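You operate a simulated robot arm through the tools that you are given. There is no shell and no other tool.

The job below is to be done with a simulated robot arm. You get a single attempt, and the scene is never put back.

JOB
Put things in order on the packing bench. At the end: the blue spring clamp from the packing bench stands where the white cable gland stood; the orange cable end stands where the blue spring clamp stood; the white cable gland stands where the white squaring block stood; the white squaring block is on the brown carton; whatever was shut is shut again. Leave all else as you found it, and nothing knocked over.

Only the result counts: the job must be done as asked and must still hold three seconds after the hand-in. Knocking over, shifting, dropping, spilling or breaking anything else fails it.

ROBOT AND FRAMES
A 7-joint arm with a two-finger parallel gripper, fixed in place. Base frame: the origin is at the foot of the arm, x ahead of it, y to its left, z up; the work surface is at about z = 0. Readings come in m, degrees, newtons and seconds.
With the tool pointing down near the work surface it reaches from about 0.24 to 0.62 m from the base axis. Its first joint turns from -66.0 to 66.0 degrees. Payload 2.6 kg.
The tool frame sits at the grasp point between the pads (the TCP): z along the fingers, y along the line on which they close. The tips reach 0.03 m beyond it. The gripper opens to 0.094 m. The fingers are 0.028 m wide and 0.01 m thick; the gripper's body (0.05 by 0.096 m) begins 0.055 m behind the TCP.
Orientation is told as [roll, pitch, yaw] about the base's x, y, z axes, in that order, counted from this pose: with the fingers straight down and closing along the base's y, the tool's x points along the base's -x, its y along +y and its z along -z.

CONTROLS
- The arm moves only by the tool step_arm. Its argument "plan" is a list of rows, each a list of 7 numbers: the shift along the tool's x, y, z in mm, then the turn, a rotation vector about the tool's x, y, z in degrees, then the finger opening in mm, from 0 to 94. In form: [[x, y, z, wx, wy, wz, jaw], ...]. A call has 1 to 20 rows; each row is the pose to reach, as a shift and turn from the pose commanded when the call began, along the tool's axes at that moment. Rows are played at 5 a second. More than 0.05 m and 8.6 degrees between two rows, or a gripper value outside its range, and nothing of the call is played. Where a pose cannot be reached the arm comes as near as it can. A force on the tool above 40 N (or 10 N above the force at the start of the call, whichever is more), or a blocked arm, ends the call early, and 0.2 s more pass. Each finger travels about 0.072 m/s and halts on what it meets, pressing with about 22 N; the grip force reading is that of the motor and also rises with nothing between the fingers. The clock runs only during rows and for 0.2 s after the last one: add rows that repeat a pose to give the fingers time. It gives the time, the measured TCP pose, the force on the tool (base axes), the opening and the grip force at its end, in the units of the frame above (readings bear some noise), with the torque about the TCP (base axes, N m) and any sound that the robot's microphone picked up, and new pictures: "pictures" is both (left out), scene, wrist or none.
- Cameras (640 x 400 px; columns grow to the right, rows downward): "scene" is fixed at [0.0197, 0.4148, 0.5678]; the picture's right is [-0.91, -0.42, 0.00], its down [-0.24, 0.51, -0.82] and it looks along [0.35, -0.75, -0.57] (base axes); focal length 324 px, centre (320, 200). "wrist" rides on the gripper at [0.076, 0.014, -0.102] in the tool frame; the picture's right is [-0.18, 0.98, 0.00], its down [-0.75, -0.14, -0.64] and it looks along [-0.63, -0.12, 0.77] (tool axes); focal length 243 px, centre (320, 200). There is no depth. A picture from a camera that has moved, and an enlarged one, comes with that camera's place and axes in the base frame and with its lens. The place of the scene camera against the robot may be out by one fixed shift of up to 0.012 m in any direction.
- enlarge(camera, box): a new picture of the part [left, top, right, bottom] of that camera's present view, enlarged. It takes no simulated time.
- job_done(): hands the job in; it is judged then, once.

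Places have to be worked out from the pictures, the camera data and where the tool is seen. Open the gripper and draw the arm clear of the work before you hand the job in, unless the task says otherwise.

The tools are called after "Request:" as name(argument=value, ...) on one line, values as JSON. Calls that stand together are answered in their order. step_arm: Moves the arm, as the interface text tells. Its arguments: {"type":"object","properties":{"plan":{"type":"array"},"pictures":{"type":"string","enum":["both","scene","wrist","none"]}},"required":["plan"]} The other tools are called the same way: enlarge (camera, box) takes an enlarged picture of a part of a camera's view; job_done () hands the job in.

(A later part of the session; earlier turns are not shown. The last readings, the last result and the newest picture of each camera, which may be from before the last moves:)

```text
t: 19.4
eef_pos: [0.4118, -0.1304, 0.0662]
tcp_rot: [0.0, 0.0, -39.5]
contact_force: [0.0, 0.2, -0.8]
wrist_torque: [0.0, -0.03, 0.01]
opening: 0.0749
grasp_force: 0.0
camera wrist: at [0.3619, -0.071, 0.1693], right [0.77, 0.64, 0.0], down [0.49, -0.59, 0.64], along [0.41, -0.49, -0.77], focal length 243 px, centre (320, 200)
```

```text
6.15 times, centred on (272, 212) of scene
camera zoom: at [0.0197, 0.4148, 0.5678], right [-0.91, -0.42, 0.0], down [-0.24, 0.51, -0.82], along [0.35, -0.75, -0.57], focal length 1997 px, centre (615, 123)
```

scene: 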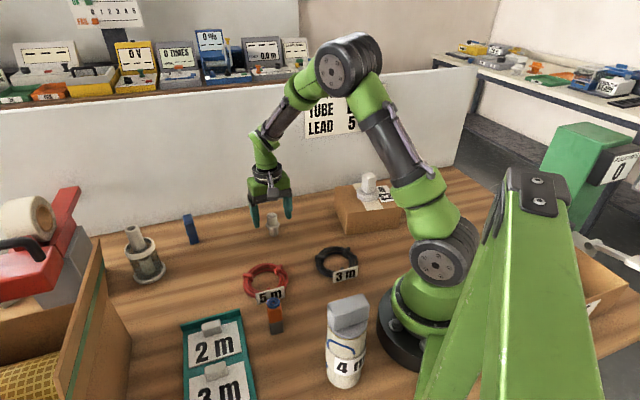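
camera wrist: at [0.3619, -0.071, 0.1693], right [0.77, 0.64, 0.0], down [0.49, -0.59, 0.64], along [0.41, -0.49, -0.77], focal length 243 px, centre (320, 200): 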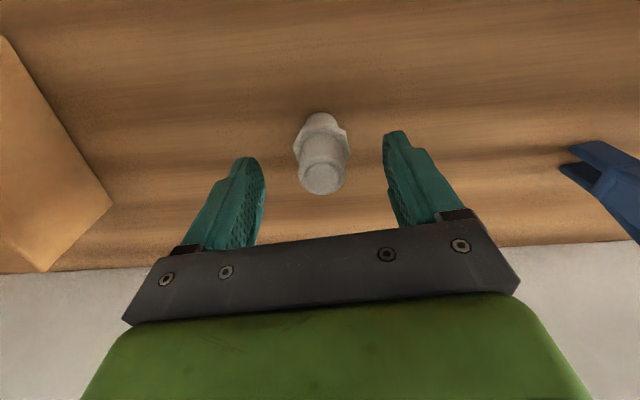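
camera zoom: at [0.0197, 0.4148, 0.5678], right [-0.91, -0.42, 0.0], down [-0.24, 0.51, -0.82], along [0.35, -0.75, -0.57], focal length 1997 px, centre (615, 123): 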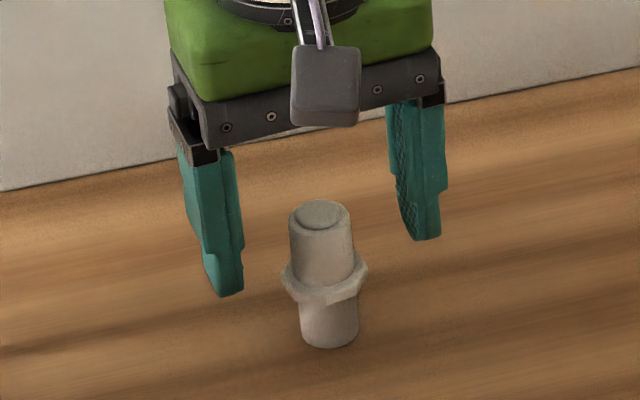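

Both cameras agree after solving the scene camera's fixed shift (about +3 mm, -10 mm): gland at (0.411, -0.1295), within ~1 mm of the TCP. I close on its upper barrel.

Request:
step_arm(plan=[[0, 0, 0, 0, 0, 0, 50], [0, 0, 0, 0, 0, 0, 30], [0, 0, 0, 0, 0, 0, 10], [0, 0, 0, 0, 0, 0, 10], [0, 0, 0, 0, 0, 0, 10]], pictures="both")

Request:
enlarge(camera="scene", box=[252, 200, 292, 245])

Request:
enlarge(camera="wrist", box=[240, 90, 400, 190])

```text
t: 20.6
eef_pos: [0.4114, -0.1291, 0.0671]
tcp_rot: [0.0, -0.1, -39.5]
contact_force: [0.4, 0.1, 0.1]
wrist_torque: [0.01, 0.03, 0.01]
opening: 0.0247
grasp_force: 22.2
camera wrist: at [0.3619, -0.071, 0.1696], right [0.77, 0.64, 0.0], down [0.49, -0.59, 0.64], along [0.41, -0.49, -0.77], focal length 243 px, centre (320, 200)
```

scene: 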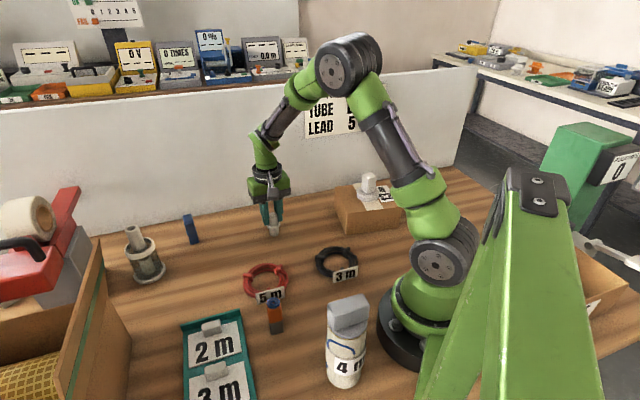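
wrist: 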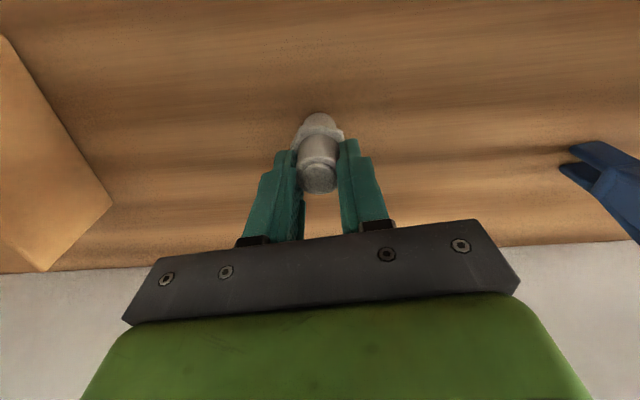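

```text
8.89 times, centred on (272, 222) of scene
camera zoom: at [0.0197, 0.4148, 0.5678], right [-0.91, -0.42, 0.0], down [-0.24, 0.51, -0.82], along [0.35, -0.75, -0.57], focal length 2884 px, centre (747, 0)
```

zoom: 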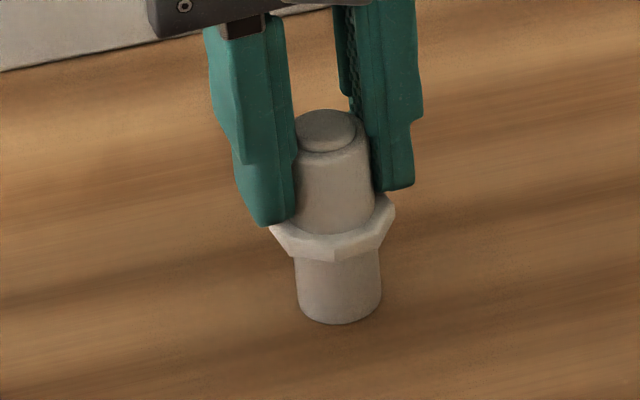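

```text
4.00 times, centred on (320, 140) of wrist
camera zoom: at [0.3619, -0.071, 0.1696], right [0.77, 0.64, 0.0], down [0.49, -0.59, 0.64], along [0.41, -0.49, -0.77], focal length 970 px, centre (320, 440)
```

zoom: 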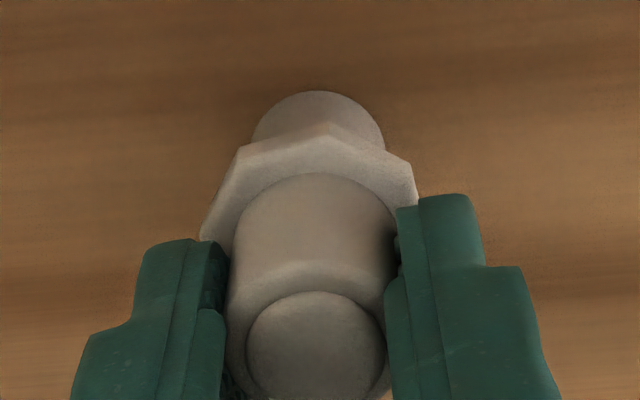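

Gripped (24.7 mm), and the wrist and scene views agree that the gland originally stood at about (0.411, -0.127), now ~2.6 mm toward tool +x from the TCP. I lift it and carry it over the block's old place (0.467, 0.071), stopping just above the bench.

Request:
step_arm(plan=[[0, 0, -15, 0, 0, 0, 10], [0, 0, -45, 0, 0, 0, 10], [0, 0, -75, 0, 0, 0, 10], [8, 18, -85, 0, 0, 0, 10], [20, 46, -85, 0, 0, 0, 10], [32, 74, -85, 0, 0, 0, 10], [44, 102, -85, 0, 0, 0, 10], [56, 130, -85, 0, 0, 0, 10], [68, 158, -85, 0, 0, 0, 10], [78, 180, -85, 0, 0, 0, 10], [83, 190.6, -85, 0, 0, 0, 10], [83, 190.6, -60, 0, 0, 0, 10], [83, 190.6, -35, 0, 0, 0, 10], [83, 190.6, -15, 0, 0, 0, 10], [83, 190.6, -8, 0, 0, 0, 10], [83, 190.6, -8, 0, 0, 0, 10], [83, 190.6, -8, 0, 0, 0, 10]], pictures="both")

Request:
enlarge(camera="scene", box=[180, 245, 230, 295])

```text
t: 24.2
eef_pos: [0.4675, 0.0693, 0.0741]
tcp_rot: [0.0, 0.1, -39.5]
contact_force: [0.3, 0.2, -1.0]
wrist_torque: [0.01, 0.0, 0.0]
opening: 0.0246
grasp_force: 21.7
camera wrist: at [0.4178, 0.1285, 0.1774], right [0.77, 0.64, 0.0], down [0.49, -0.59, 0.64], along [0.41, -0.49, -0.77], focal length 243 px, centre (320, 200)
```

scene: 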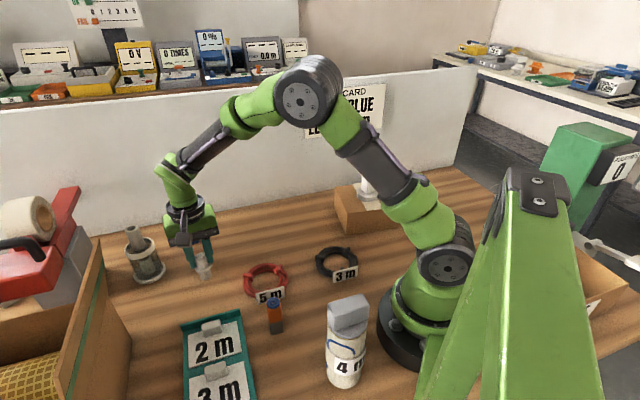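
wrist: 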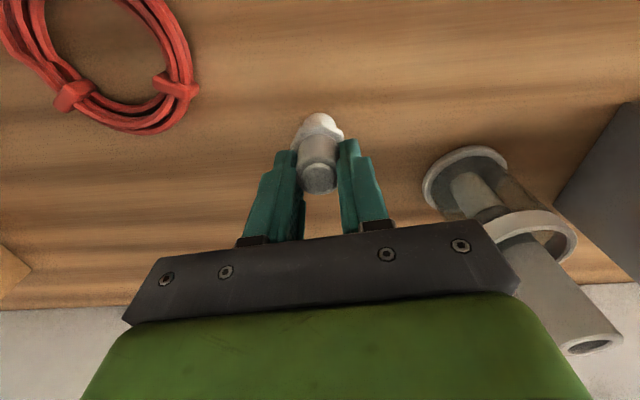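

```text
8.00 times, centred on (205, 270) of scene
camera zoom: at [0.0197, 0.4148, 0.5678], right [-0.91, -0.42, 0.0], down [-0.24, 0.51, -0.82], along [0.35, -0.75, -0.57], focal length 2596 px, centre (1240, -360)
```

zoom: 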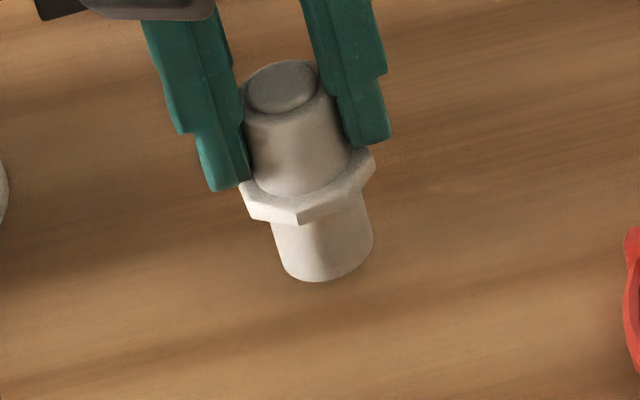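

The gland hovers ~8 mm above the spot, about 1.5 mm short in x by both the readings and the scene comparison. I nudge it and lower to the bench.

Request:
step_arm(plan=[[-1.2, 1.0, 0, 0, 0, 0, 10], [-1.2, 1.0, 4, 0, 0, 0, 10], [-1.2, 1.0, 7, 0, 0, 0, 10], [-1.2, 1.0, 7, 0, 0, 0, 10]], pictures="scene")

Request:
enlarge(camera="scene", box=[180, 245, 230, 295])

```text
t: 25.2
eef_pos: [0.4692, 0.0708, 0.0697]
tcp_rot: [-0.1, 0.0, -39.5]
contact_force: [0.0, -0.3, -0.7]
wrist_torque: [-0.01, -0.01, 0.02]
opening: 0.0247
grasp_force: 22.5
```

scene: 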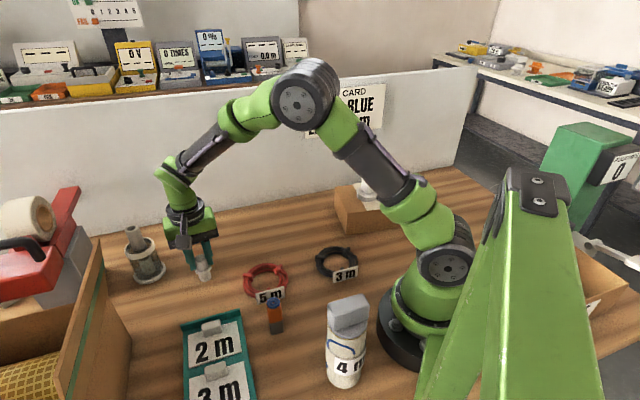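

```text
8.00 times, centred on (205, 270) of scene
camera zoom: at [0.0197, 0.4148, 0.5678], right [-0.91, -0.42, 0.0], down [-0.24, 0.51, -0.82], along [0.35, -0.75, -0.57], focal length 2596 px, centre (1240, -360)
```

zoom: 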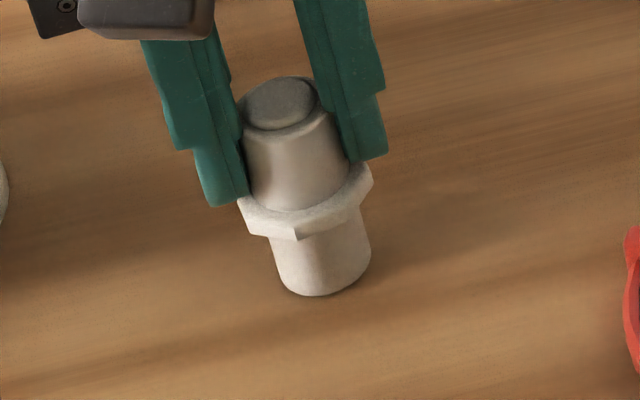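

The base now sits at about the same scene pixel as the block's old base centre. I lower the last millimetres watching the force.

Request:
step_arm(plan=[[0, 0, 1, 0, 0, 0, 10], [0, 0, 1, 0, 0, 0, 10], [0, 0, 1, 0, 0, 0, 10]], pictures="none")

```text
t: 26.0
eef_pos: [0.4695, 0.0697, 0.0669]
tcp_rot: [0.1, 0.0, -39.5]
contact_force: [-0.6, 0.3, -0.8]
wrist_torque: [-0.02, 0.01, -0.04]
opening: 0.0246
grasp_force: 22.2
```

No contact yet (about the weight of the gland only); one more small step down.

Request:
step_arm(plan=[[0, 0, 0.8, 0, 0, 0, 10], [0, 0, 0.8, 0, 0, 0, 10]], pictures="none")

```text
t: 26.6
eef_pos: [0.4691, 0.0696, 0.0665]
tcp_rot: [0.0, 0.0, -39.5]
contact_force: [-2.6, -0.2, 6.7]
wrist_torque: [-0.03, 0.2, -0.02]
opening: 0.0248
grasp_force: 21.5
```

Contact with the bench (+6.7 N). I release the gland and look.

Request:
step_arm(plan=[[0, 0, 0, 0, 0, 0, 35], [0, 0, 0, 0, 0, 0, 50], [0, 0, 0, 0, 0, 0, 70], [0, 0, 0, 0, 0, 0, 70]], pictures="both")

Request:
enlarge(camera="scene", box=[180, 245, 230, 295])

Request:
enlarge(camera="wrist", box=[240, 90, 400, 190])

```text
t: 27.6
eef_pos: [0.469, 0.0702, 0.0673]
tcp_rot: [0.0, 0.0, -39.6]
contact_force: [-0.7, 0.4, 0.2]
wrist_torque: [-0.03, 0.0, 0.0]
opening: 0.0701
grasp_force: 0.0
camera wrist: at [0.4201, 0.1287, 0.1691], right [0.77, 0.64, 0.0], down [0.49, -0.59, 0.64], along [0.41, -0.49, -0.77], focal length 243 px, centre (320, 200)
```

scene: 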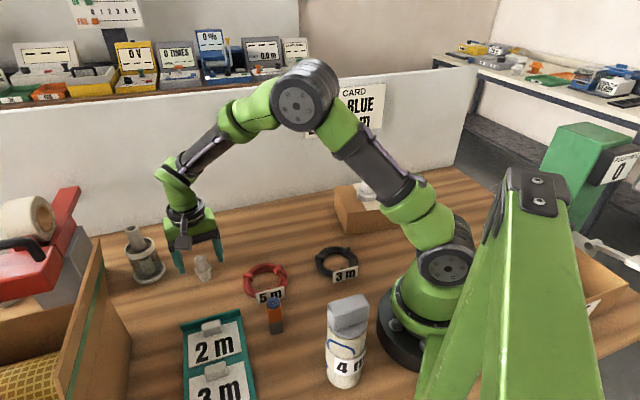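
wrist: 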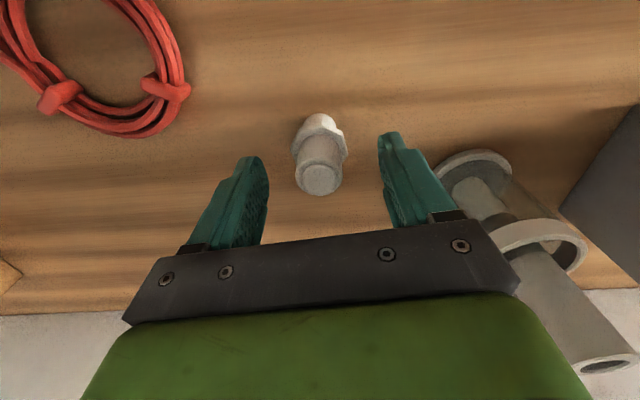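

```text
8.00 times, centred on (205, 270) of scene
camera zoom: at [0.0197, 0.4148, 0.5678], right [-0.91, -0.42, 0.0], down [-0.24, 0.51, -0.82], along [0.35, -0.75, -0.57], focal length 2596 px, centre (1240, -360)
```

zoom: 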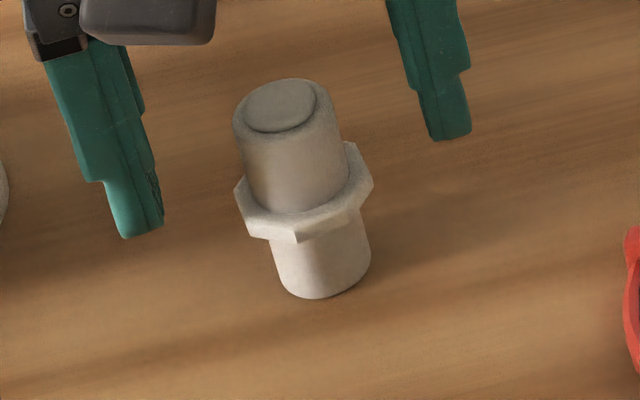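

```text
4.00 times, centred on (320, 140) of wrist
camera zoom: at [0.4201, 0.1287, 0.1691], right [0.77, 0.64, 0.0], down [0.49, -0.59, 0.64], along [0.41, -0.49, -0.77], focal length 970 px, centre (320, 440)
```

zoom: 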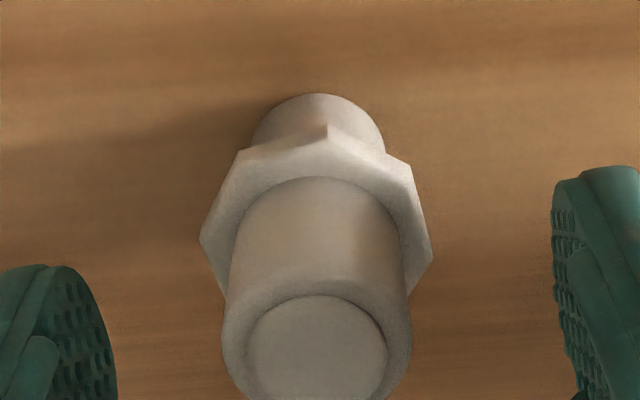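

The gland stands within about 1 mm of the block's old centre. I rise and go to hover over the blue clamp near (0.577, -0.014) for a close look.

Request:
step_arm(plan=[[0, 0, -15, 0, 0, 0, 70], [0, 0, -50, 0, 0, 0, 70], [0, 0, -85, 0, 0, 0, 70], [0, 0, -105, 0, 0, 0, 70], [-30, 1, -105, 0, 0, 0, 70], [-60, 2, -105, 0, 0, 0, 94], [-90, 3, -105, 0, 0, 0, 94], [-115, 4, -105, 0, 0, 0, 94], [-136, 4, -105, 0, 0, 0, 94], [-136, 4, -105, 0, 0, 0, 94], [-136, 4, -105, 0, 0, 0, 94]], pictures="both")

Request:
enlarge(camera="wrist", box=[240, 50, 400, 150])

Request:
enlarge(camera="scene", box=[180, 235, 230, 295])

```text
t: 30.0
eef_pos: [0.5771, -0.0131, 0.1714]
tcp_rot: [0.0, 0.0, -39.5]
contact_force: [0.5, -0.2, -0.1]
wrist_torque: [-0.02, 0.03, -0.05]
opening: 0.0942
grasp_force: 0.1
camera wrist: at [0.5271, 0.0455, 0.2738], right [0.77, 0.64, 0.0], down [0.49, -0.59, 0.64], along [0.41, -0.49, -0.77], focal length 243 px, centre (320, 200)
```

scene: 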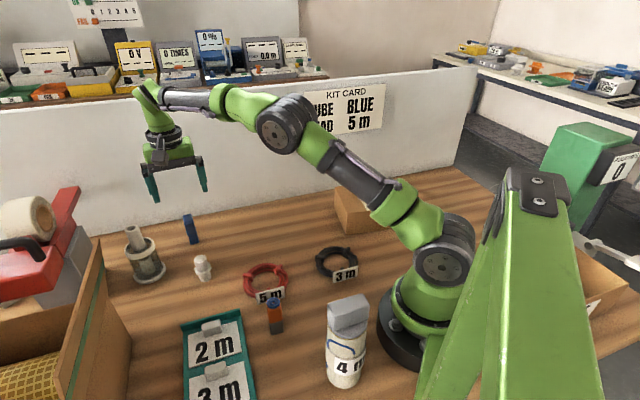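
wrist: 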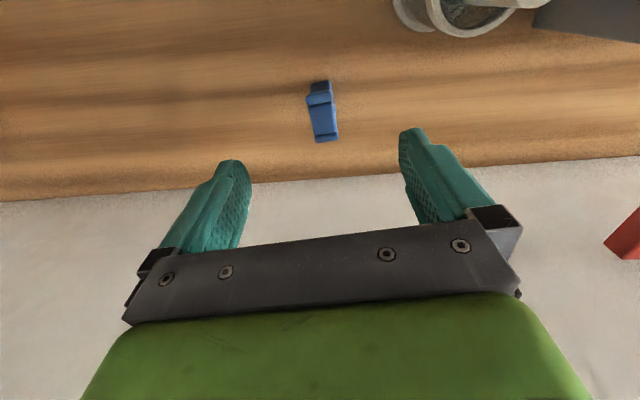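

```text
4.00 times, centred on (320, 100) of wrist
camera zoom: at [0.5271, 0.0455, 0.2738], right [0.77, 0.64, 0.0], down [0.49, -0.59, 0.64], along [0.41, -0.49, -0.77], focal length 970 px, centre (320, 600)
```

zoom: 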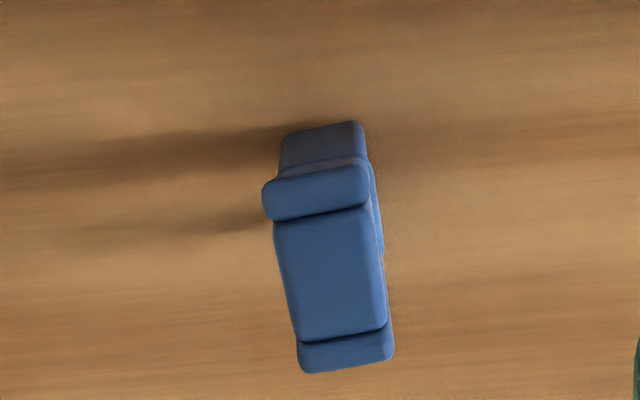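

```text
6.67 times, centred on (205, 265) of scene
camera zoom: at [0.0197, 0.4148, 0.5678], right [-0.91, -0.42, 0.0], down [-0.24, 0.51, -0.82], along [0.35, -0.75, -0.57], focal length 2163 px, centre (1087, -233)
```

zoom: 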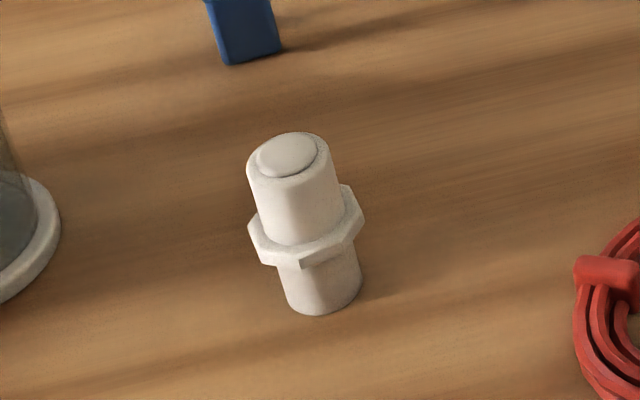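

The clamp's width axis lies along the closing direction already; it is ~80 mm tall, ~22 mm wide, centred about 2.5 mm to tool +y, i.e. at (0.579, -0.012). I shift and descend around it to z≈0.05 with open fingers.

Request:
step_arm(plan=[[-0.5, 2.5, 10, 0, 0, 0, 94], [-0.5, 2.5, 40, 0, 0, 0, 94], [-0.5, 2.5, 70, 0, 0, 0, 94], [-0.5, 2.5, 98, 0, 0, 0, 94], [-0.5, 2.5, 121, 0, 0, 0, 94], [-0.5, 2.5, 121, 0, 0, 0, 94], [-0.5, 2.5, 121, 0, 0, 0, 94]], pictures="both")

Request:
enlarge(camera="wrist", box=[220, 90, 420, 230])

Request:
enlarge(camera="scene", box=[140, 190, 240, 265])

```text
t: 31.6
eef_pos: [0.578, -0.0127, 0.0516]
tcp_rot: [0.1, -0.1, -39.5]
contact_force: [0.1, -0.4, -0.7]
wrist_torque: [0.0, 0.0, 0.0]
opening: 0.0938
grasp_force: 0.1
camera wrist: at [0.5295, 0.0458, 0.1532], right [0.77, 0.64, 0.0], down [0.49, -0.59, 0.64], along [0.41, -0.49, -0.77], focal length 243 px, centre (320, 200)
```

scene: 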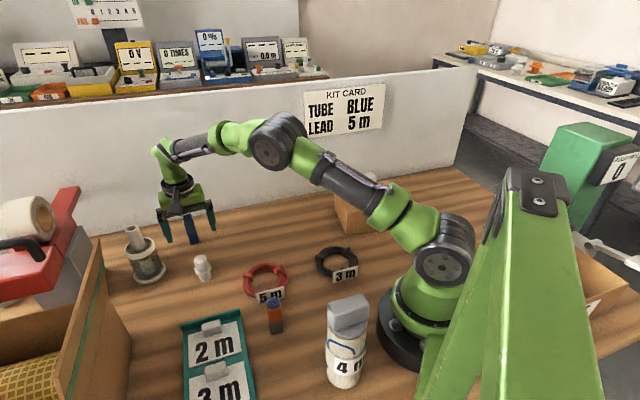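
wrist: 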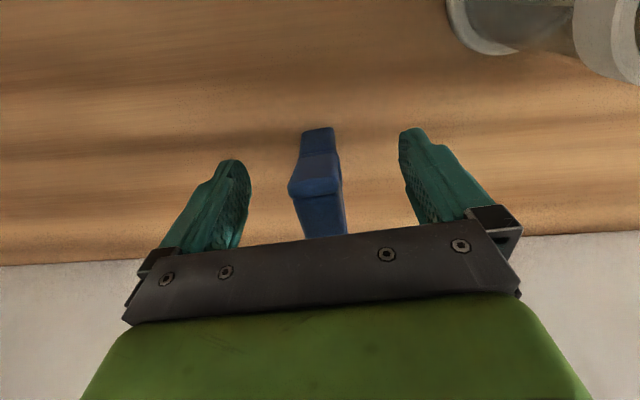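

```text
2.86 times, centred on (320, 160) of wrist
camera zoom: at [0.5295, 0.0458, 0.1532], right [0.77, 0.64, 0.0], down [0.49, -0.59, 0.64], along [0.41, -0.49, -0.77], focal length 693 px, centre (320, 314)
```

zoom: 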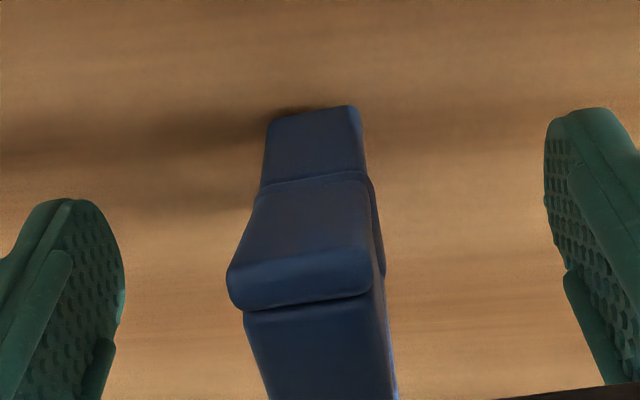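

```text
5.33 times, centred on (190, 228) of scene
camera zoom: at [0.0197, 0.4148, 0.5678], right [-0.91, -0.42, 0.0], down [-0.24, 0.51, -0.82], along [0.35, -0.75, -0.57], focal length 1731 px, centre (1013, 53)
```

zoom: 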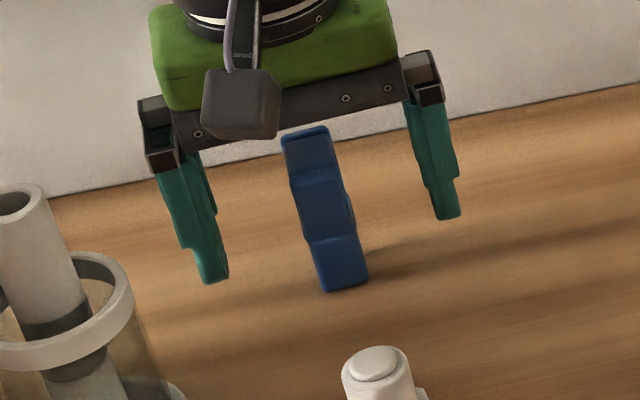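

The clamp is centred between the pads (offset < 1 mm) with no contact. I close on its sides.

Request:
step_arm(plan=[[0, 0, 0, 0, 0, 0, 65], [0, 0, 0, 0, 0, 0, 40], [0, 0, 0, 0, 0, 0, 20], [0, 0, 0, 0, 0, 0, 5], [0, 0, 0, 0, 0, 0, 5], [0, 0, 0, 0, 0, 0, 5]], pictures="both")

Request:
enlarge(camera="scene", box=[170, 205, 220, 250])

Request:
enlarge(camera="wrist", box=[220, 90, 420, 230])

```text
t: 33.0
eef_pos: [0.5791, -0.0138, 0.051]
tcp_rot: [0.0, -0.1, -39.4]
contact_force: [0.6, 0.4, -0.4]
wrist_torque: [-0.01, 0.02, 0.02]
opening: 0.0258
grasp_force: 22.1
camera wrist: at [0.5295, 0.0458, 0.1534], right [0.77, 0.64, 0.0], down [0.49, -0.59, 0.64], along [0.41, -0.49, -0.77], focal length 243 px, centre (320, 200)
```

scene: 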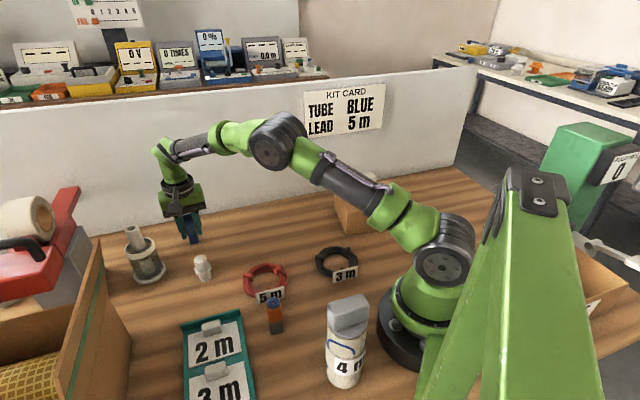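
wrist: 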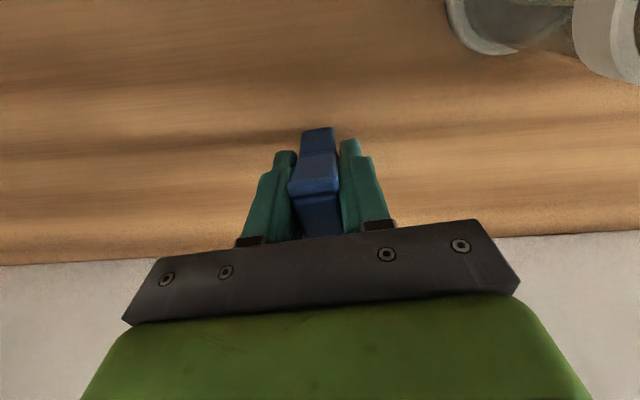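

```text
8.89 times, centred on (195, 228) of scene
camera zoom: at [0.0197, 0.4148, 0.5678], right [-0.91, -0.42, 0.0], down [-0.24, 0.51, -0.82], along [0.35, -0.75, -0.57], focal length 2884 px, centre (1431, -44)
```

zoom: 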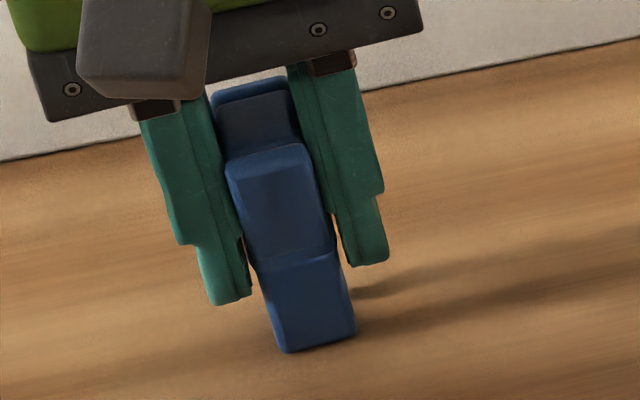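

```text
2.86 times, centred on (320, 160) of wrist
camera zoom: at [0.5295, 0.0458, 0.1534], right [0.77, 0.64, 0.0], down [0.49, -0.59, 0.64], along [0.41, -0.49, -0.77], focal length 693 px, centre (320, 314)
```

zoom: 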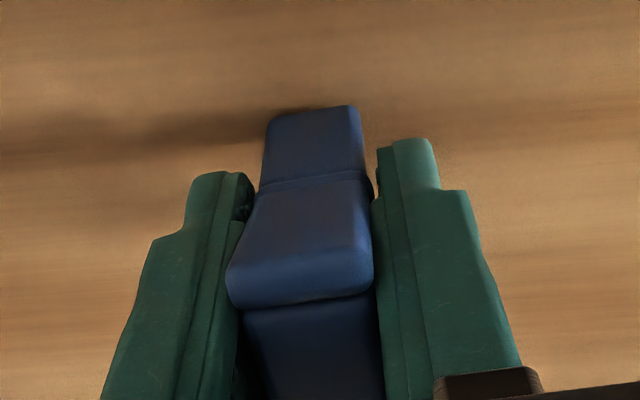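

The clamp did not shift when gripped (same scene pixels). I lift it 6 cm and carry it to the gland's old place at (0.411, -0.127), stopping just above the bench.

Request:
step_arm(plan=[[0, 0, -12, 0, 0, 0, 5], [0, 0, -35, 0, 0, 0, 5], [0, 0, -60, 0, 0, 0, 5], [5, -17, -70, 0, 0, 0, 5], [13, -44, -70, 0, 0, 0, 5], [21, -72, -70, 0, 0, 0, 5], [29, -100, -70, 0, 0, 0, 5], [37, -128, -70, 0, 0, 0, 5], [45, -155, -70, 0, 0, 0, 5], [52, -178, -70, 0, 0, 0, 5], [57, -194.7, -70, 0, 0, 0, 5], [57, -194.7, -45, 0, 0, 0, 5], [57, -194.7, -22, 0, 0, 0, 5], [57, -194.7, -8, 0, 0, 0, 5], [57, -194.7, -8, 0, 0, 0, 5], [57, -194.7, -8, 0, 0, 0, 5], [57, -194.7, -8, 0, 0, 0, 5]], pictures="both")

Request:
enlarge(camera="scene", box=[252, 200, 292, 245])

```text
t: 36.6
eef_pos: [0.4114, -0.126, 0.0588]
tcp_rot: [0.0, 0.0, -39.5]
contact_force: [0.3, -0.8, 0.1]
wrist_torque: [-0.02, -0.01, -0.03]
opening: 0.0257
grasp_force: 22.3
camera wrist: at [0.362, -0.067, 0.1615], right [0.77, 0.64, 0.0], down [0.49, -0.59, 0.64], along [0.41, -0.49, -0.77], focal length 243 px, centre (320, 200)
```

scene: 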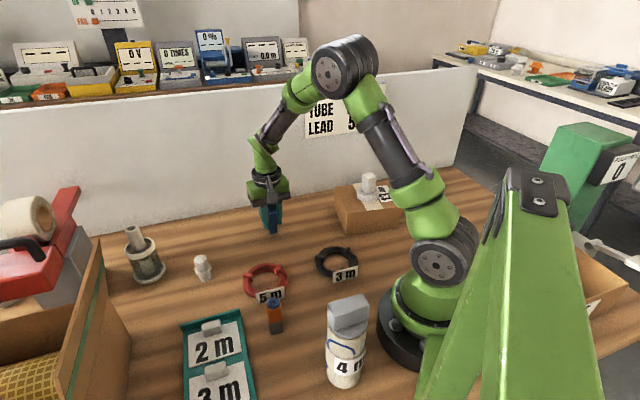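
wrist: 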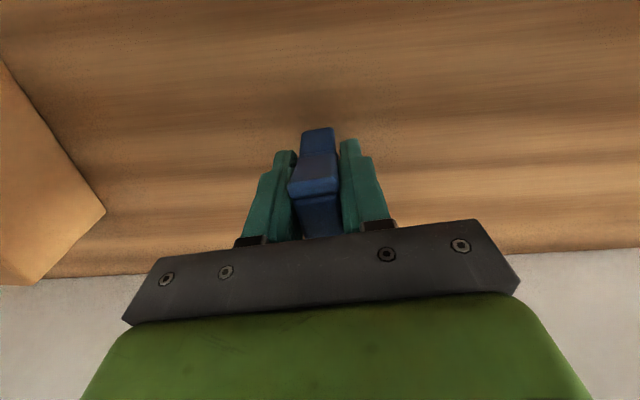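

```text
8.89 times, centred on (272, 222) of scene
camera zoom: at [0.0197, 0.4148, 0.5678], right [-0.91, -0.42, 0.0], down [-0.24, 0.51, -0.82], along [0.35, -0.75, -0.57], focal length 2884 px, centre (747, 0)
```

zoom: 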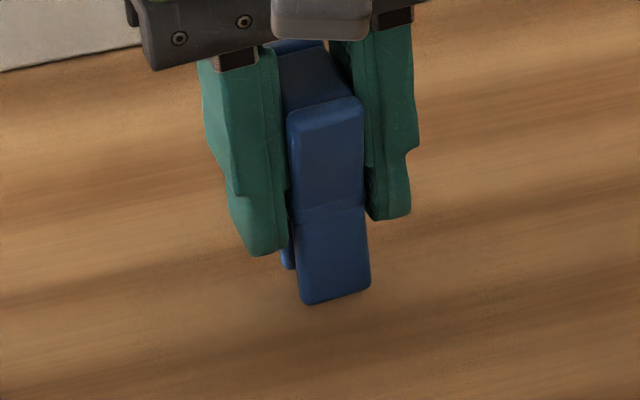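

The clamp hovers about 8 mm above the gland's old spot with roughly a 1.5 mm residual. I correct and lower gently.

Request:
step_arm(plan=[[0.5, -1.5, 0, 0, 0, 0, 5], [0.5, -1.5, 3, 0, 0, 0, 5], [0.5, -1.5, 6, 0, 0, 0, 5], [0.5, -1.5, 6, 0, 0, 0, 5]], pictures="none")

Request:
step_arm(plan=[[0, 0, 1.2, 0, 0, 0, 5], [0, 0, 1.2, 0, 0, 0, 5]], pictures="none")

```text
t: 37.6
eef_pos: [0.4084, -0.128, 0.0528]
tcp_rot: [0.0, 0.0, -39.6]
contact_force: [-0.1, -0.7, -0.3]
wrist_torque: [-0.04, 0.0, 0.0]
opening: 0.0257
grasp_force: 21.2
```

```text
t: 38.2
eef_pos: [0.4105, -0.1267, 0.0514]
tcp_rot: [0.1, -0.1, -39.5]
contact_force: [0.0, -0.7, -0.8]
wrist_torque: [0.01, -0.01, -0.01]
opening: 0.0259
grasp_force: 22.0
```

No contact yet; another small step down.

Request:
step_arm(plan=[[0, 0, 0.8, 0, 0, 0, 5], [0, 0, 0.8, 0, 0, 0, 5]], pictures="both")

Request:
enlarge(camera="scene", box=[252, 200, 292, 245])

```text
t: 38.8
eef_pos: [0.41, -0.1269, 0.0514]
tcp_rot: [0.0, 0.0, -39.5]
contact_force: [-2.6, -0.3, 5.2]
wrist_torque: [0.07, 0.08, -0.01]
opening: 0.0257
grasp_force: 21.9
camera wrist: at [0.3608, -0.068, 0.1533], right [0.77, 0.64, 0.0], down [0.49, -0.59, 0.64], along [0.41, -0.49, -0.77], focal length 243 px, centre (320, 200)
```

scene: 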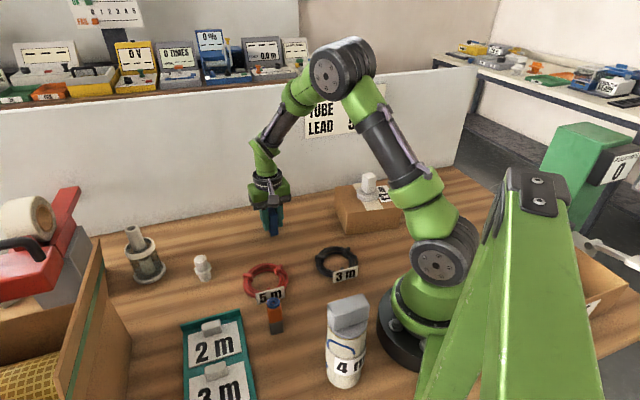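
wrist: 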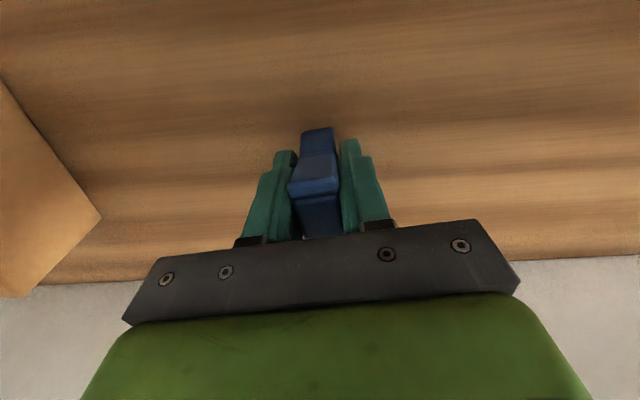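

```text
8.89 times, centred on (272, 222) of scene
camera zoom: at [0.0197, 0.4148, 0.5678], right [-0.91, -0.42, 0.0], down [-0.24, 0.51, -0.82], along [0.35, -0.75, -0.57], focal length 2884 px, centre (747, 0)
```

zoom: 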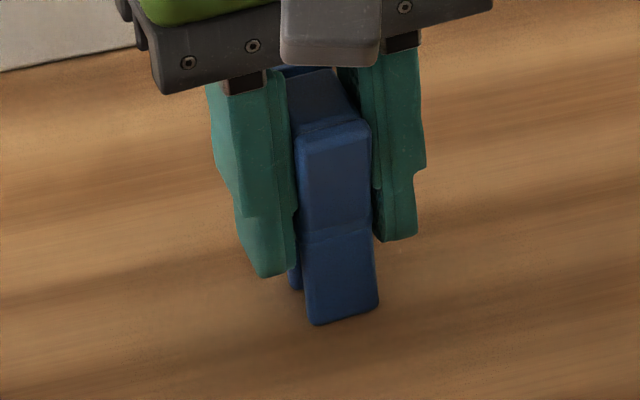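

In contact (+5.2 N), and the scene view puts its footprint centre on the gland's old base centre within a pixel or two of zoom. I release.

Request:
step_arm(plan=[[0, 0, 0, 0, 0, 0, 35], [0, 0, 0, 0, 0, 0, 50], [0, 0, 0, 0, 0, 0, 75], [0, 0, 0, 0, 0, 0, 75]], pictures="both")

Request:
enlarge(camera="scene", box=[252, 200, 292, 245])

```text
t: 39.8
eef_pos: [0.4101, -0.1278, 0.0506]
tcp_rot: [0.0, 0.0, -39.5]
contact_force: [0.1, -0.8, 0.0]
wrist_torque: [-0.02, 0.02, -0.01]
opening: 0.075
grasp_force: 0.0
camera wrist: at [0.3607, -0.0679, 0.153], right [0.77, 0.64, 0.0], down [0.49, -0.59, 0.64], along [0.41, -0.49, -0.77], focal length 243 px, centre (320, 200)
```

scene: 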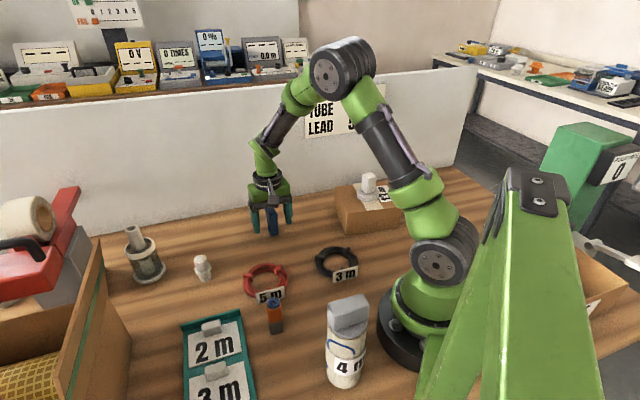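
wrist: 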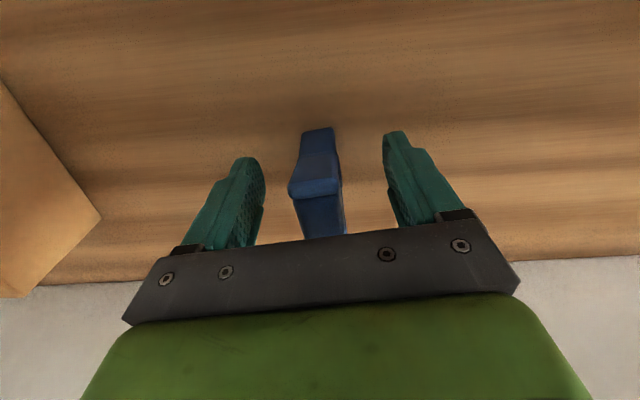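

```text
8.89 times, centred on (272, 222) of scene
camera zoom: at [0.0197, 0.4148, 0.5678], right [-0.91, -0.42, 0.0], down [-0.24, 0.51, -0.82], along [0.35, -0.75, -0.57], focal length 2884 px, centre (747, 0)
```

zoom: 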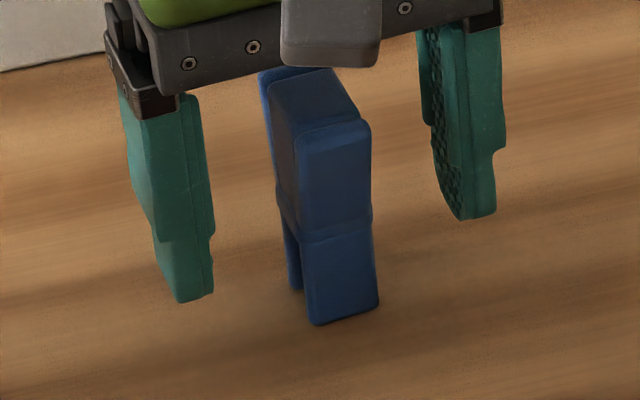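

The clamp stands in place. I rise and go over to the orange cable end near (0.254, 0.115), turning to yaw about -47° for its faces, and look at it from above.

Request:
step_arm(plan=[[0, 0, -15, 0, 0, 0, 75], [0, 0, -45, 0, 0, 0, 75], [0, 0, -80, 0, 0, 0, 75], [0, 0, -115, 0, 0, 0, 75], [5, 2, -140, 0, 0, 0, 75], [28, 9, -150, 0, 0, 1, 75], [56, 18, -150, 0, 0, 2, 75], [84, 27, -150, 0, 0, 3, 75], [112, 36, -150, 0, 0, 4, 75], [140, 45, -150, 0, 0, 5, 75], [168, 54, -150, 0, 0, 6, 75], [196, 63, -150, 0, 0, 7, 75], [224, 72, -150, 0, 0, 7.5, 75], [252, 80, -150, 0, 0, 7.5, 75], [274.7, 87, -150, 0, 0, 7.5, 75], [274.7, 87, -150, 0, 0, 7.5, 75], [274.7, 87, -150, 0, 0, 7.5, 75]], pictures="both")

Request:
enlarge(camera="wrist", box=[240, 30, 400, 130])

Request:
enlarge(camera="scene", box=[240, 280, 320, 345])

Request:
enlarge(camera="scene", box=[170, 180, 330, 300])

```text
t: 43.4
eef_pos: [0.2538, 0.1144, 0.2004]
tcp_rot: [0.0, 0.0, -47.0]
contact_force: [0.1, -1.0, -0.3]
wrist_torque: [0.0, -0.01, 0.02]
opening: 0.0752
grasp_force: 0.0
camera wrist: at [0.2123, 0.1796, 0.3035], right [0.84, 0.54, 0.0], down [0.41, -0.65, 0.64], along [0.34, -0.54, -0.77], focal length 243 px, centre (320, 200)
```

scene: 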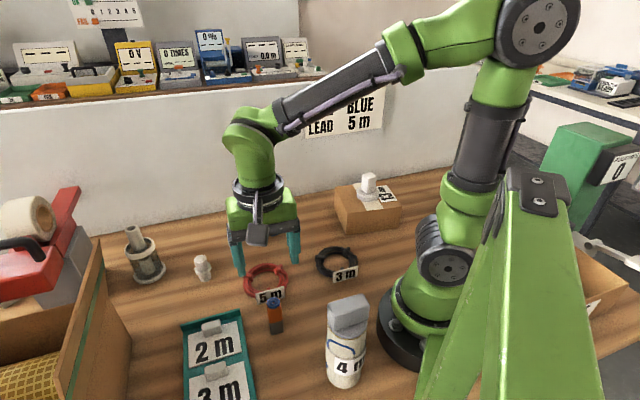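
wrist: 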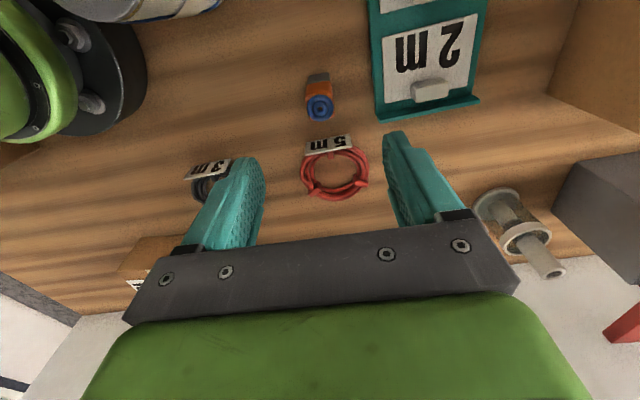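

```text
4.00 times, centred on (320, 80) of wrist
camera zoom: at [0.2123, 0.1796, 0.3035], right [0.84, 0.54, 0.0], down [0.41, -0.65, 0.64], along [0.34, -0.54, -0.77], focal length 970 px, centre (320, 680)
```

zoom: 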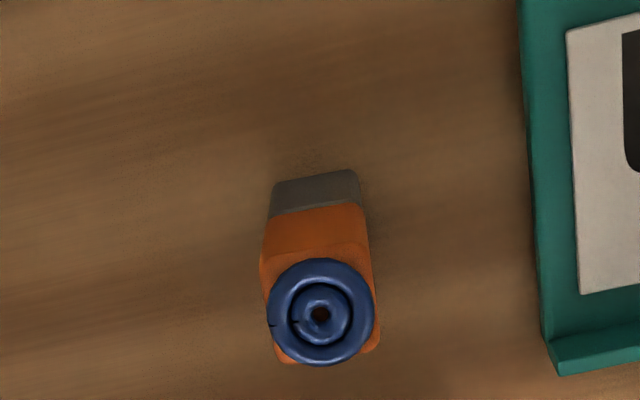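

```text
6.15 times, centred on (280, 312) of scene
camera zoom: at [0.0197, 0.4148, 0.5678], right [-0.91, -0.42, 0.0], down [-0.24, 0.51, -0.82], along [0.35, -0.75, -0.57], focal length 1997 px, centre (566, -492)
```

zoom: 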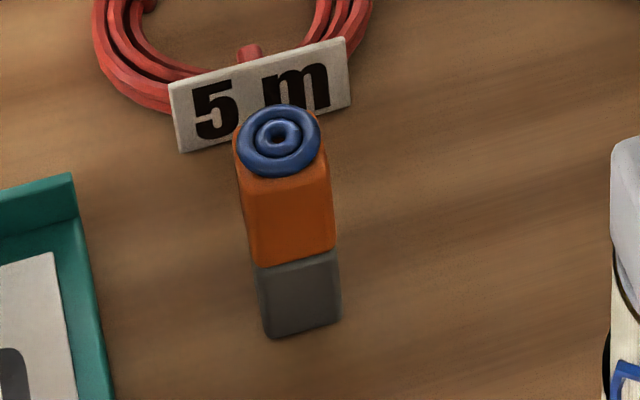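

```text
3.33 times, centred on (250, 240) of scene
camera zoom: at [0.0197, 0.4148, 0.5678], right [-0.91, -0.42, 0.0], down [-0.24, 0.51, -0.82], along [0.35, -0.75, -0.57], focal length 1082 px, centre (553, 67)
```

zoom: 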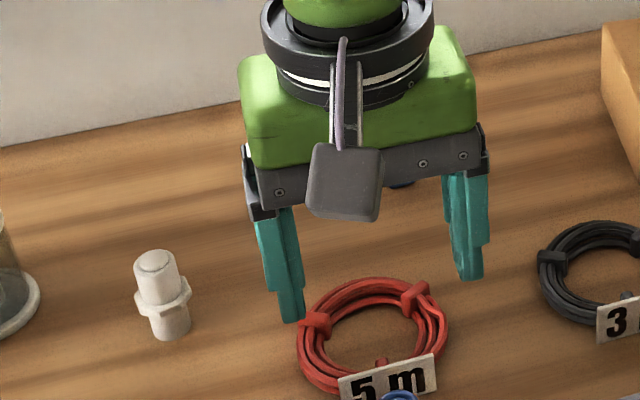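

The orange end is upright, ~24 mm square, ~77 mm tall, aligned with the gripper within 1° and centred about 2 mm to tool -x. I descend around it with a 60 mm opening.

Request:
step_arm(plan=[[-2, 0, 10, 0, 0, 0, 60], [-2, 0, 40, 0, 0, 0, 60], [-2, 0, 75, 0, 0, 0, 60], [-2, 0, 105, 0, 0, 0, 60], [-2, 0, 132, 0, 0, 0, 60], [-2, 0, 150, 0, 0, 0, 60], [-2, 0, 150, 0, 0, 0, 60], [-2, 0, 150, 0, 0, 0, 60]], pictures="both")

Request:
enlarge(camera="wrist", box=[220, 90, 420, 230])

Request:
enlarge(camera="scene", box=[240, 280, 320, 345])

```text
t: 45.2
eef_pos: [0.2542, 0.1121, 0.0496]
tcp_rot: [0.0, 0.1, -46.9]
contact_force: [0.5, -0.4, 0.5]
wrist_torque: [-0.02, -0.01, 0.04]
opening: 0.0599
grasp_force: 0.1
camera wrist: at [0.213, 0.1772, 0.1525], right [0.84, 0.54, 0.0], down [0.41, -0.65, 0.64], along [0.34, -0.54, -0.77], focal length 243 px, centre (320, 200)
```

scene: 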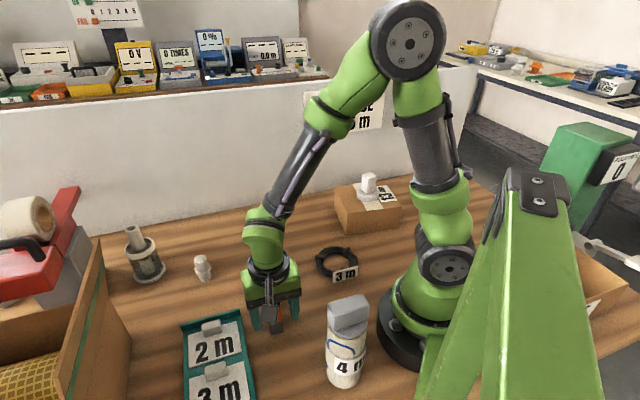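
wrist: 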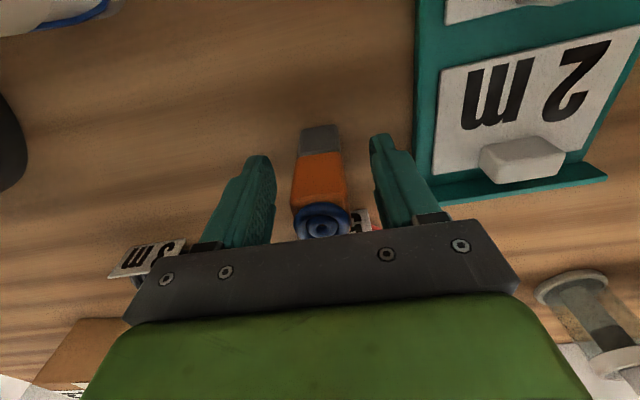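

```text
2.86 times, centred on (320, 160) of wrist
camera zoom: at [0.213, 0.1772, 0.1525], right [0.84, 0.54, 0.0], down [0.41, -0.65, 0.64], along [0.34, -0.54, -0.77], focal length 693 px, centre (320, 314)
```

zoom: 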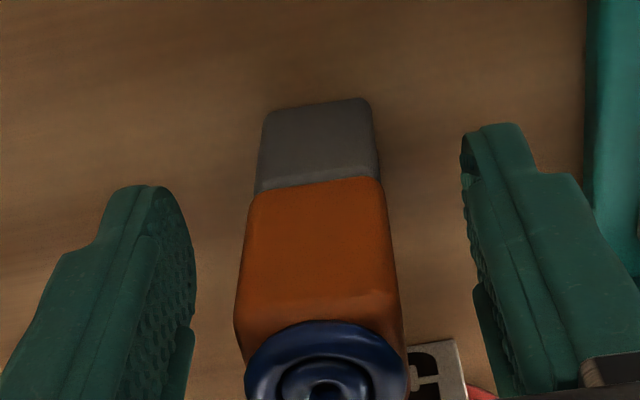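

```text
6.15 times, centred on (280, 312) of scene
camera zoom: at [0.0197, 0.4148, 0.5678], right [-0.91, -0.42, 0.0], down [-0.24, 0.51, -0.82], along [0.35, -0.75, -0.57], focal length 1997 px, centre (566, -492)
```

zoom: 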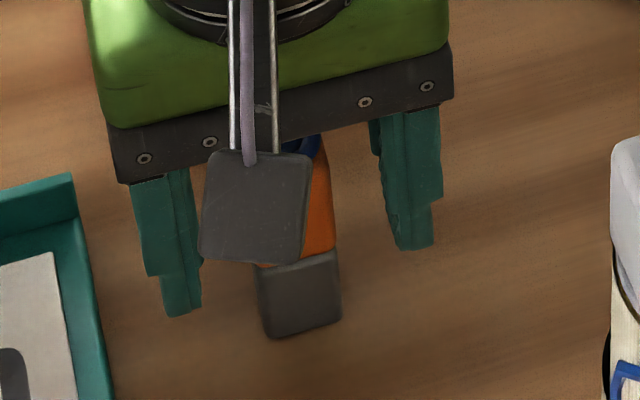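

Aligned and centred between the pads with no contact. I close on the orange end.

Request:
step_arm(plan=[[0, 0, 0, 0, 0, 0, 40], [0, 0, 0, 0, 0, 0, 22], [0, 0, 0, 0, 0, 0, 5], [0, 0, 0, 0, 0, 0, 5], [0, 0, 0, 0, 0, 0, 5]], pictures="both")

Request:
enlarge(camera="wrist", box=[220, 90, 420, 230])

Request:
enlarge(camera="scene", box=[240, 280, 320, 345])

```text
t: 46.4
eef_pos: [0.2545, 0.1115, 0.0501]
tcp_rot: [0.0, 0.0, -47.0]
contact_force: [-0.1, 0.3, 2.1]
wrist_torque: [0.02, -0.05, 0.0]
opening: 0.0298
grasp_force: 22.5
camera wrist: at [0.2131, 0.1773, 0.1527], right [0.84, 0.54, 0.0], down [0.41, -0.65, 0.64], along [0.34, -0.54, -0.77], focal length 243 px, centre (320, 200)
```

scene: 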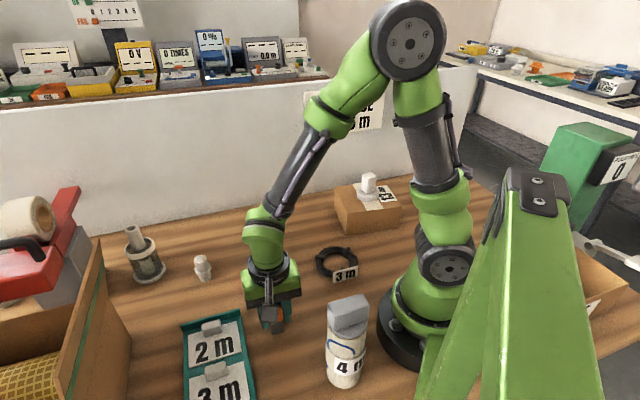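
wrist: 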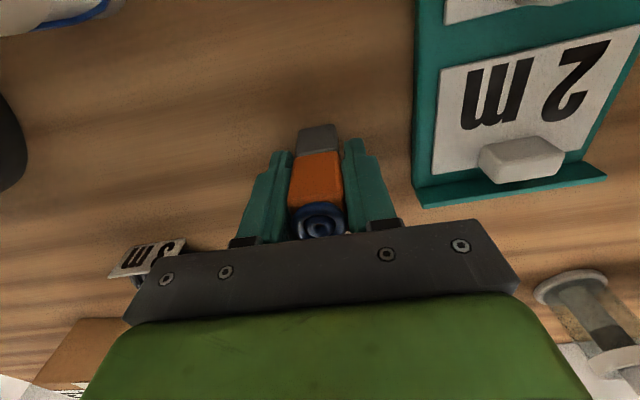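

```text
2.86 times, centred on (320, 160) of wrist
camera zoom: at [0.2131, 0.1773, 0.1527], right [0.84, 0.54, 0.0], down [0.41, -0.65, 0.64], along [0.34, -0.54, -0.77], focal length 693 px, centre (320, 314)
```

zoom: 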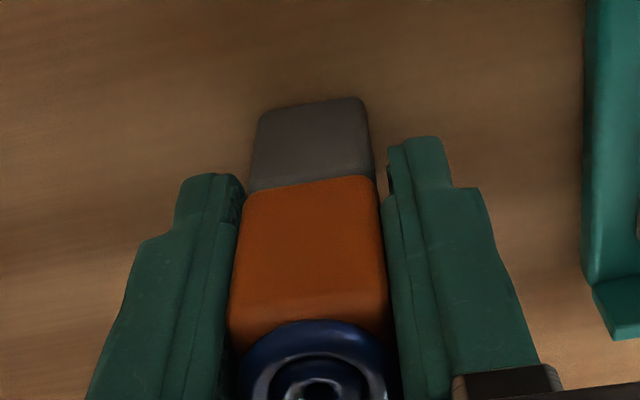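

```text
6.15 times, centred on (280, 312) of scene
camera zoom: at [0.0197, 0.4148, 0.5678], right [-0.91, -0.42, 0.0], down [-0.24, 0.51, -0.82], along [0.35, -0.75, -0.57], focal length 1997 px, centre (566, -492)
```

zoom: 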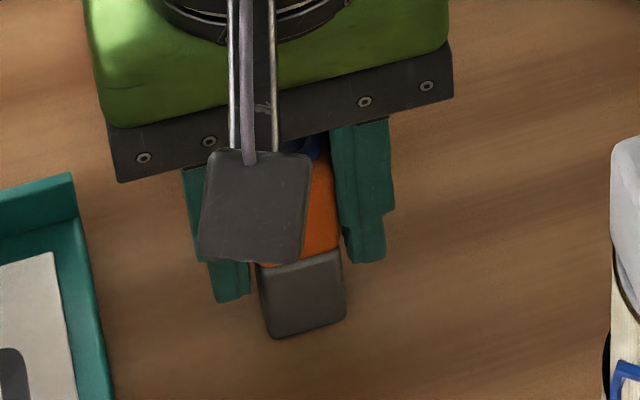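

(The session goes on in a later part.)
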